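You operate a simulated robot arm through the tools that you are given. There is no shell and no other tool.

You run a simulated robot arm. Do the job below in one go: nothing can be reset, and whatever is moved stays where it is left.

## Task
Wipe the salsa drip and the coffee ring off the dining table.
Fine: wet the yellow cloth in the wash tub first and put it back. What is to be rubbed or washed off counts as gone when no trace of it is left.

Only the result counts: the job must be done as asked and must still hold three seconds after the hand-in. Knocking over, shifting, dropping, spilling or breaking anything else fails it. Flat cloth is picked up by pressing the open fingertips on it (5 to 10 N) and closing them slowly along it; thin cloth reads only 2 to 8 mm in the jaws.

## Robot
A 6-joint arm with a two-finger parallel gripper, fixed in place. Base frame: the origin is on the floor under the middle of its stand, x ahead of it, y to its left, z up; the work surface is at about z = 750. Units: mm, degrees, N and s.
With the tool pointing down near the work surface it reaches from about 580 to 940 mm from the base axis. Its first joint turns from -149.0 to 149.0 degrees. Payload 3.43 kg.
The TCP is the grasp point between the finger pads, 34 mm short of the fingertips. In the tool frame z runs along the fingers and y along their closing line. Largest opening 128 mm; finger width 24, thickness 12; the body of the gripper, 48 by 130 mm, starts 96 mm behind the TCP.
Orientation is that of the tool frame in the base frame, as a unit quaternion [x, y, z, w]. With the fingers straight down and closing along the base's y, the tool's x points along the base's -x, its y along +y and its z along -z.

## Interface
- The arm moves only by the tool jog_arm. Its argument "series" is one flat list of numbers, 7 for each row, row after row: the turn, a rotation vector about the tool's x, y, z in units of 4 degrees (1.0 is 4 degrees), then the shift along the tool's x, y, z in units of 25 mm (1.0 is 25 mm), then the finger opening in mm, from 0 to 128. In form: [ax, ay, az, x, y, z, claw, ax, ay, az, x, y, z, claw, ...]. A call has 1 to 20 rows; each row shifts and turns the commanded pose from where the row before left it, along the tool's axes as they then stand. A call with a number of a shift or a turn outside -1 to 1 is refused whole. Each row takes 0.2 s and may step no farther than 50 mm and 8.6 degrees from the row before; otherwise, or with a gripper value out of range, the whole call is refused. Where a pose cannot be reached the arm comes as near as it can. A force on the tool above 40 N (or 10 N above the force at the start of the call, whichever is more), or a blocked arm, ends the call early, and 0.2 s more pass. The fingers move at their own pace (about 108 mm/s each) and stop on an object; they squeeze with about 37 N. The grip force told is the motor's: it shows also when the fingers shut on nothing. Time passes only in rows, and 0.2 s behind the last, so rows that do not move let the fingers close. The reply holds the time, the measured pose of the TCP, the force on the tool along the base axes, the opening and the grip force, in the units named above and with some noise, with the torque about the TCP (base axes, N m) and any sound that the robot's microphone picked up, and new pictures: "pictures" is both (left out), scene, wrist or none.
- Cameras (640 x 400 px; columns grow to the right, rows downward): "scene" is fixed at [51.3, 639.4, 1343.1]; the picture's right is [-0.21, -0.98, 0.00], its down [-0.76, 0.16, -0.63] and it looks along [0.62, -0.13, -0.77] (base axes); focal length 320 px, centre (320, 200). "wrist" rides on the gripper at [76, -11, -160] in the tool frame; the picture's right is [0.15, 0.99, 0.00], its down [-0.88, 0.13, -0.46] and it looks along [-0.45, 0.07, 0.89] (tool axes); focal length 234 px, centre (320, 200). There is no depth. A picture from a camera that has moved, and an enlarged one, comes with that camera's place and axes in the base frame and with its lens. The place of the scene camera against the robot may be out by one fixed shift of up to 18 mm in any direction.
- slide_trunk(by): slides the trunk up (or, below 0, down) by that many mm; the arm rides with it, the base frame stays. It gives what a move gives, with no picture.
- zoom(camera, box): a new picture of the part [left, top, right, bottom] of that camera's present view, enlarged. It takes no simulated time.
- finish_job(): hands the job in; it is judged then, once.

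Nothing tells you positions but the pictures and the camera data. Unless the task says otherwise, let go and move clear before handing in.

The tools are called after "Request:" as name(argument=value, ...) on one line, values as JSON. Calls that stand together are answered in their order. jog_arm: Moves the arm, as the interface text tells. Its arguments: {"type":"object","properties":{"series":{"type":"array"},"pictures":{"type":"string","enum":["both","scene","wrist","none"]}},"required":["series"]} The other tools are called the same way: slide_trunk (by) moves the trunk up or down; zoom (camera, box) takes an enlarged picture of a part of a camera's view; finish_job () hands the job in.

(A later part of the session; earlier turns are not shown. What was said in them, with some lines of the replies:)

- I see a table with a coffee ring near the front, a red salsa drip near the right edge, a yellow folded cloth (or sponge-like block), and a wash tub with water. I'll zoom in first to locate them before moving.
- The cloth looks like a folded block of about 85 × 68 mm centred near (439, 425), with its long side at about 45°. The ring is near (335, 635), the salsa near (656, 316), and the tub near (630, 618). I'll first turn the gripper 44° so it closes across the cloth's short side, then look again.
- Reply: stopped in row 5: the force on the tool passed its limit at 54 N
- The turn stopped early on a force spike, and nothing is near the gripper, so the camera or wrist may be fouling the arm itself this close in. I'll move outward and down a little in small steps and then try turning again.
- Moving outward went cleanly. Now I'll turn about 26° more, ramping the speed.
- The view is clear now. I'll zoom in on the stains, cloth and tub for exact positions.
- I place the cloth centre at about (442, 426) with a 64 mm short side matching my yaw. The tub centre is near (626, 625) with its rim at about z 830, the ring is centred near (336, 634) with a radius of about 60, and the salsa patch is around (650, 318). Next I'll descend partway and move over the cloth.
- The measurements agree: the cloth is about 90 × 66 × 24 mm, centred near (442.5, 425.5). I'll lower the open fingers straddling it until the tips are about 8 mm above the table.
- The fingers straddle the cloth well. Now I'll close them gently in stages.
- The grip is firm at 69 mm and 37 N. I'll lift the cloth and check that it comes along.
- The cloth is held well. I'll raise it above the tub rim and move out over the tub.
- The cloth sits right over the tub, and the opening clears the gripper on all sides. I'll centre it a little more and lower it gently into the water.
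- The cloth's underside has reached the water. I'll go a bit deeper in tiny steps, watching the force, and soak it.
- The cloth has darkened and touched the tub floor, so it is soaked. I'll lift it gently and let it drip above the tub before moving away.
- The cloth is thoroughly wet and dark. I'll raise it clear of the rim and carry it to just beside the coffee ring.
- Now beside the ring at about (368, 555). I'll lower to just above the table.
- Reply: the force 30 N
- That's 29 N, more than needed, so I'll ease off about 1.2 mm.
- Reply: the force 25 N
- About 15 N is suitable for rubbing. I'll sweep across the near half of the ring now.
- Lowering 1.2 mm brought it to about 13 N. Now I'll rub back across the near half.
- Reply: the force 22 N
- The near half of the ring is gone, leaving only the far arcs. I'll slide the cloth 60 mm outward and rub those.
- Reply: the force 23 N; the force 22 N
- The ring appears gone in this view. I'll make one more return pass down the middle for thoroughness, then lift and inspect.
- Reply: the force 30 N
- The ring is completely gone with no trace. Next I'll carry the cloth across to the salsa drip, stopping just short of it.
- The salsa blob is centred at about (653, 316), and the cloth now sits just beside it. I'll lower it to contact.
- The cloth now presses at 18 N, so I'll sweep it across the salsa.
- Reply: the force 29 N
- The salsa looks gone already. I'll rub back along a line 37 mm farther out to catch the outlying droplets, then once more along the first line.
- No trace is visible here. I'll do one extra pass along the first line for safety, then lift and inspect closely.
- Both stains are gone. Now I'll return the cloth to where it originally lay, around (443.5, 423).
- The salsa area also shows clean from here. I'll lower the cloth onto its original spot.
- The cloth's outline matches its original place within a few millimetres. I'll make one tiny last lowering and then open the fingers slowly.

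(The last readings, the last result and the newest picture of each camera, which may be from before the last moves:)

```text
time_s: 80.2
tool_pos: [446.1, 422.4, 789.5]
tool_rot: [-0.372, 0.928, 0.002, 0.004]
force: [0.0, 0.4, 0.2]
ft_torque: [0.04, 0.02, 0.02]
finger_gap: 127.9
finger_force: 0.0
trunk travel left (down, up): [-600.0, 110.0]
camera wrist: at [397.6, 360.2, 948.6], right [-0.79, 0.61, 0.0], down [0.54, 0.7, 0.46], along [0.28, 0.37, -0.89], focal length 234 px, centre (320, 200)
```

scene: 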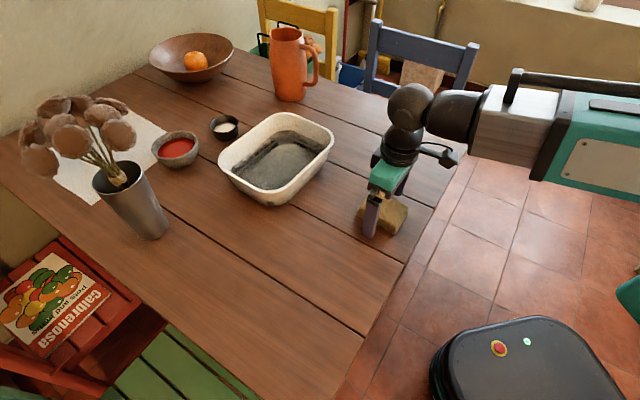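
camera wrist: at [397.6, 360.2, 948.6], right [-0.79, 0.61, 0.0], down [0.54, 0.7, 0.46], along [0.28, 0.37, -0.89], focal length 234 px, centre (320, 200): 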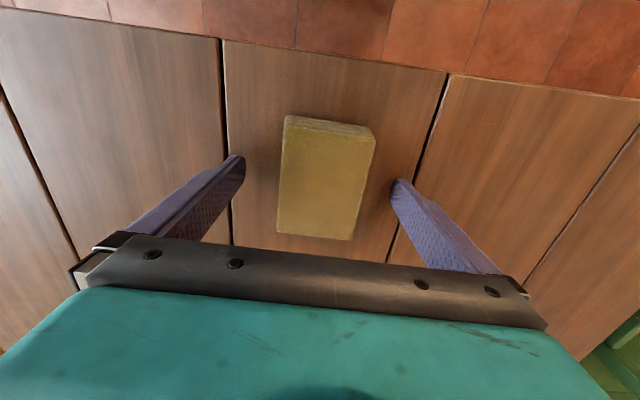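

The cloth is released and lying flat, with the fingers clear on both sides. I'll go straight up and then away outward for a final look.

Request:
jog_arm(series=[0, 0, 0, 0, 0, -0.3, 128, 0, 0, 0, 0, 0, -0.7, 128, 0, 0, 0, 0, 0, -1, 128, 0, 0, 0, 0, 0, -1, 128, 0, 0, 0, 0, 0, -1, 128, 0, 0, 0, 0, 0, -1, 128, 0, 0, 0, 0, 0, -1, 128, 0, 0, 0, 0, 0, -1, 128, 0, 0, 0, 0, 0, -1, 128, 0, 0, 0, 0, 0, -1, 128, 0, 0, 0, 0, 0, -0.5, 128, 0, 0, 0, -0.6, 0, 0, 128, 0, 0, 0, -1, 0, 0, 128, 0, 0, 0, -0.6, 0, 0, 128, 0, 0, 0, 0, 0, 0, 128], pictures="both")

Request:
zoom(camera="scene", box=[320, 150, 448, 250])

Request:
zoom(camera="wrist", box=[120, 20, 280, 160])

Request:
zoom(camera="wrist", box=[340, 40, 500, 180])

Request:
zoom(camera="scene", box=[200, 90, 480, 300])

```text
time_s: 83.4
tool_pos: [483.8, 459.4, 1028.9]
tool_rot: [-0.372, 0.928, 0.001, 0.003]
force: [-0.1, -0.3, -0.3]
ft_torque: [-0.01, -0.02, 0.02]
finger_gap: 128.2
finger_force: 0.1
trunk travel left (down, up): [-600.0, 110.0]
camera wrist: at [435.9, 397.7, 1186.9], right [-0.79, 0.61, 0.0], down [0.54, 0.7, 0.46], along [0.28, 0.36, -0.89], focal length 234 px, centre (320, 200)
```

scene: 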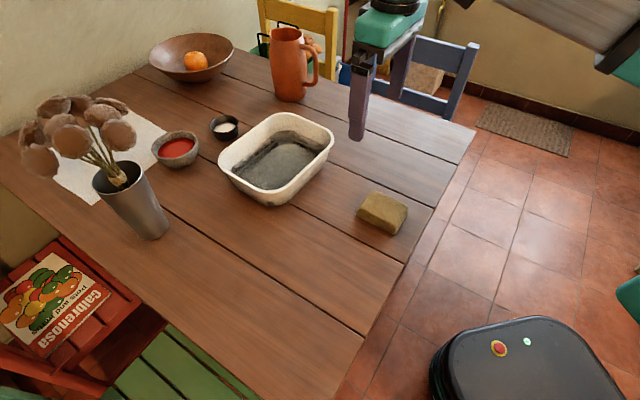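
wrist: 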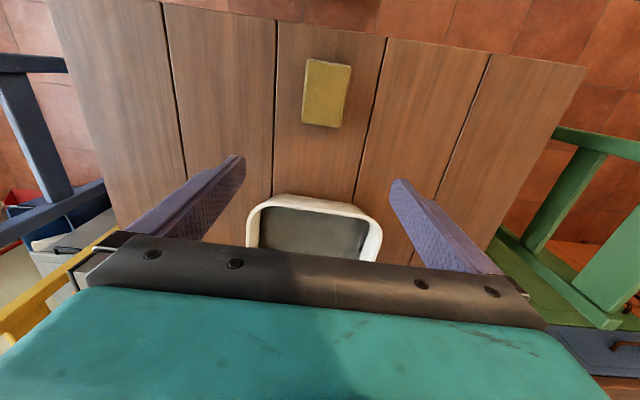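

```text
4.00 times, centred on (384, 200) of scene
camera zoom: at [51.3, 639.4, 1343.1], right [-0.21, -0.98, 0.0], down [-0.76, 0.16, -0.63], along [0.62, -0.13, -0.77], focal length 1282 px, centre (64, 200)
```

zoom: 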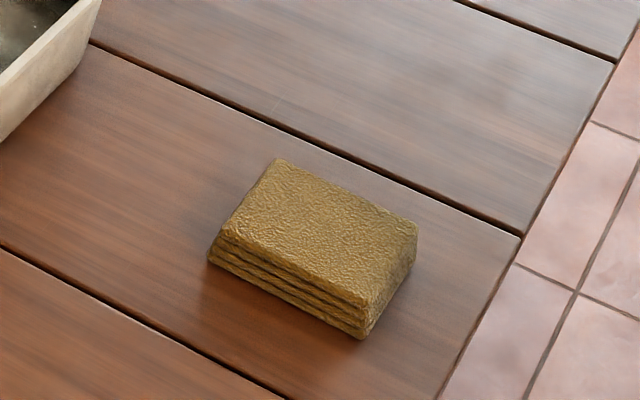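

```text
2.86 times, centred on (200, 90) of wrist
camera zoom: at [435.9, 397.7, 1186.9], right [-0.79, 0.61, 0.0], down [0.54, 0.7, 0.46], along [0.28, 0.36, -0.89], focal length 669 px, centre (663, 514)
```

zoom: 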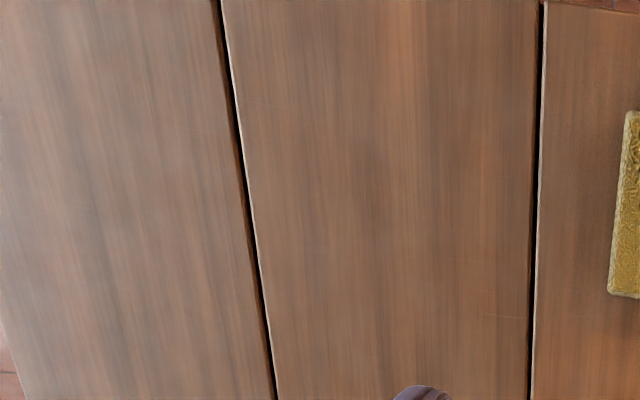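

```text
2.86 times, centred on (420, 110) of wrist
camera zoom: at [435.9, 397.7, 1186.9], right [-0.79, 0.61, 0.0], down [0.54, 0.7, 0.46], along [0.28, 0.36, -0.89], focal length 669 px, centre (34, 457)
```

zoom: 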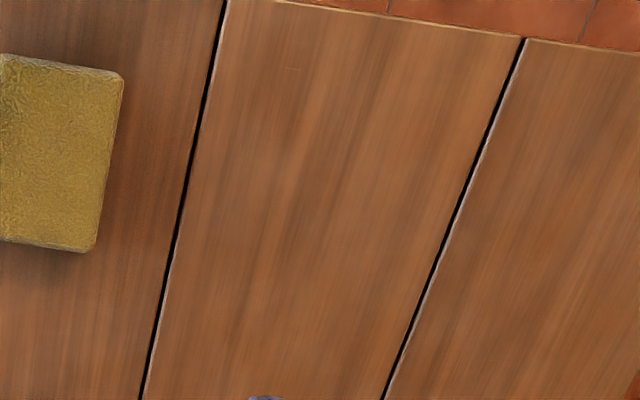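

```text
1.90 times, centred on (340, 195) of scene
camera zoom: at [51.3, 639.4, 1343.1], right [-0.21, -0.98, 0.0], down [-0.76, 0.16, -0.63], along [0.62, -0.13, -0.77], focal length 610 px, centre (282, 210)
```

zoom: 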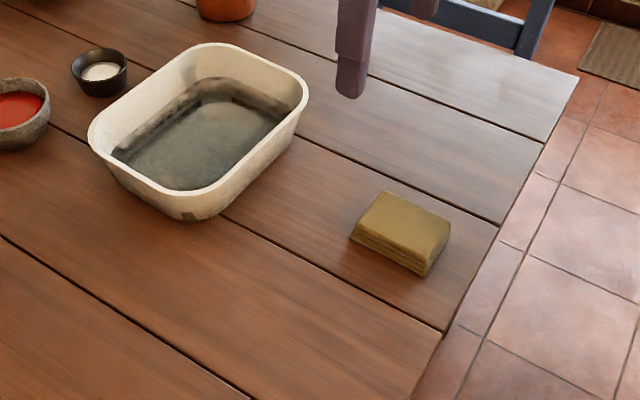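

No trace of the salsa or the coffee ring shows in either camera. The wet cloth is back in its original place and nothing else has moved. The gripper is open and clear, so I'm handing in the job.

Request:
finish_job()

```text
The job is handed in.
```

I wiped the salsa drip and the coffee ring off the table, and neither camera shows any trace of them. I soaked the yellow cloth in the wash tub first, and it is now back within a few millimetres of where it started.

In the last pictures the tub and everything else on the table are where they were. The gripper is open and clear of the table. The job is handed in, but I have not been told how it was judged.

An early turn of the arm stopped on a force spike before I had touched anything. Nothing was near the gripper, so it may have been the arm fouling itself, and it did not happen again once I moved further out.
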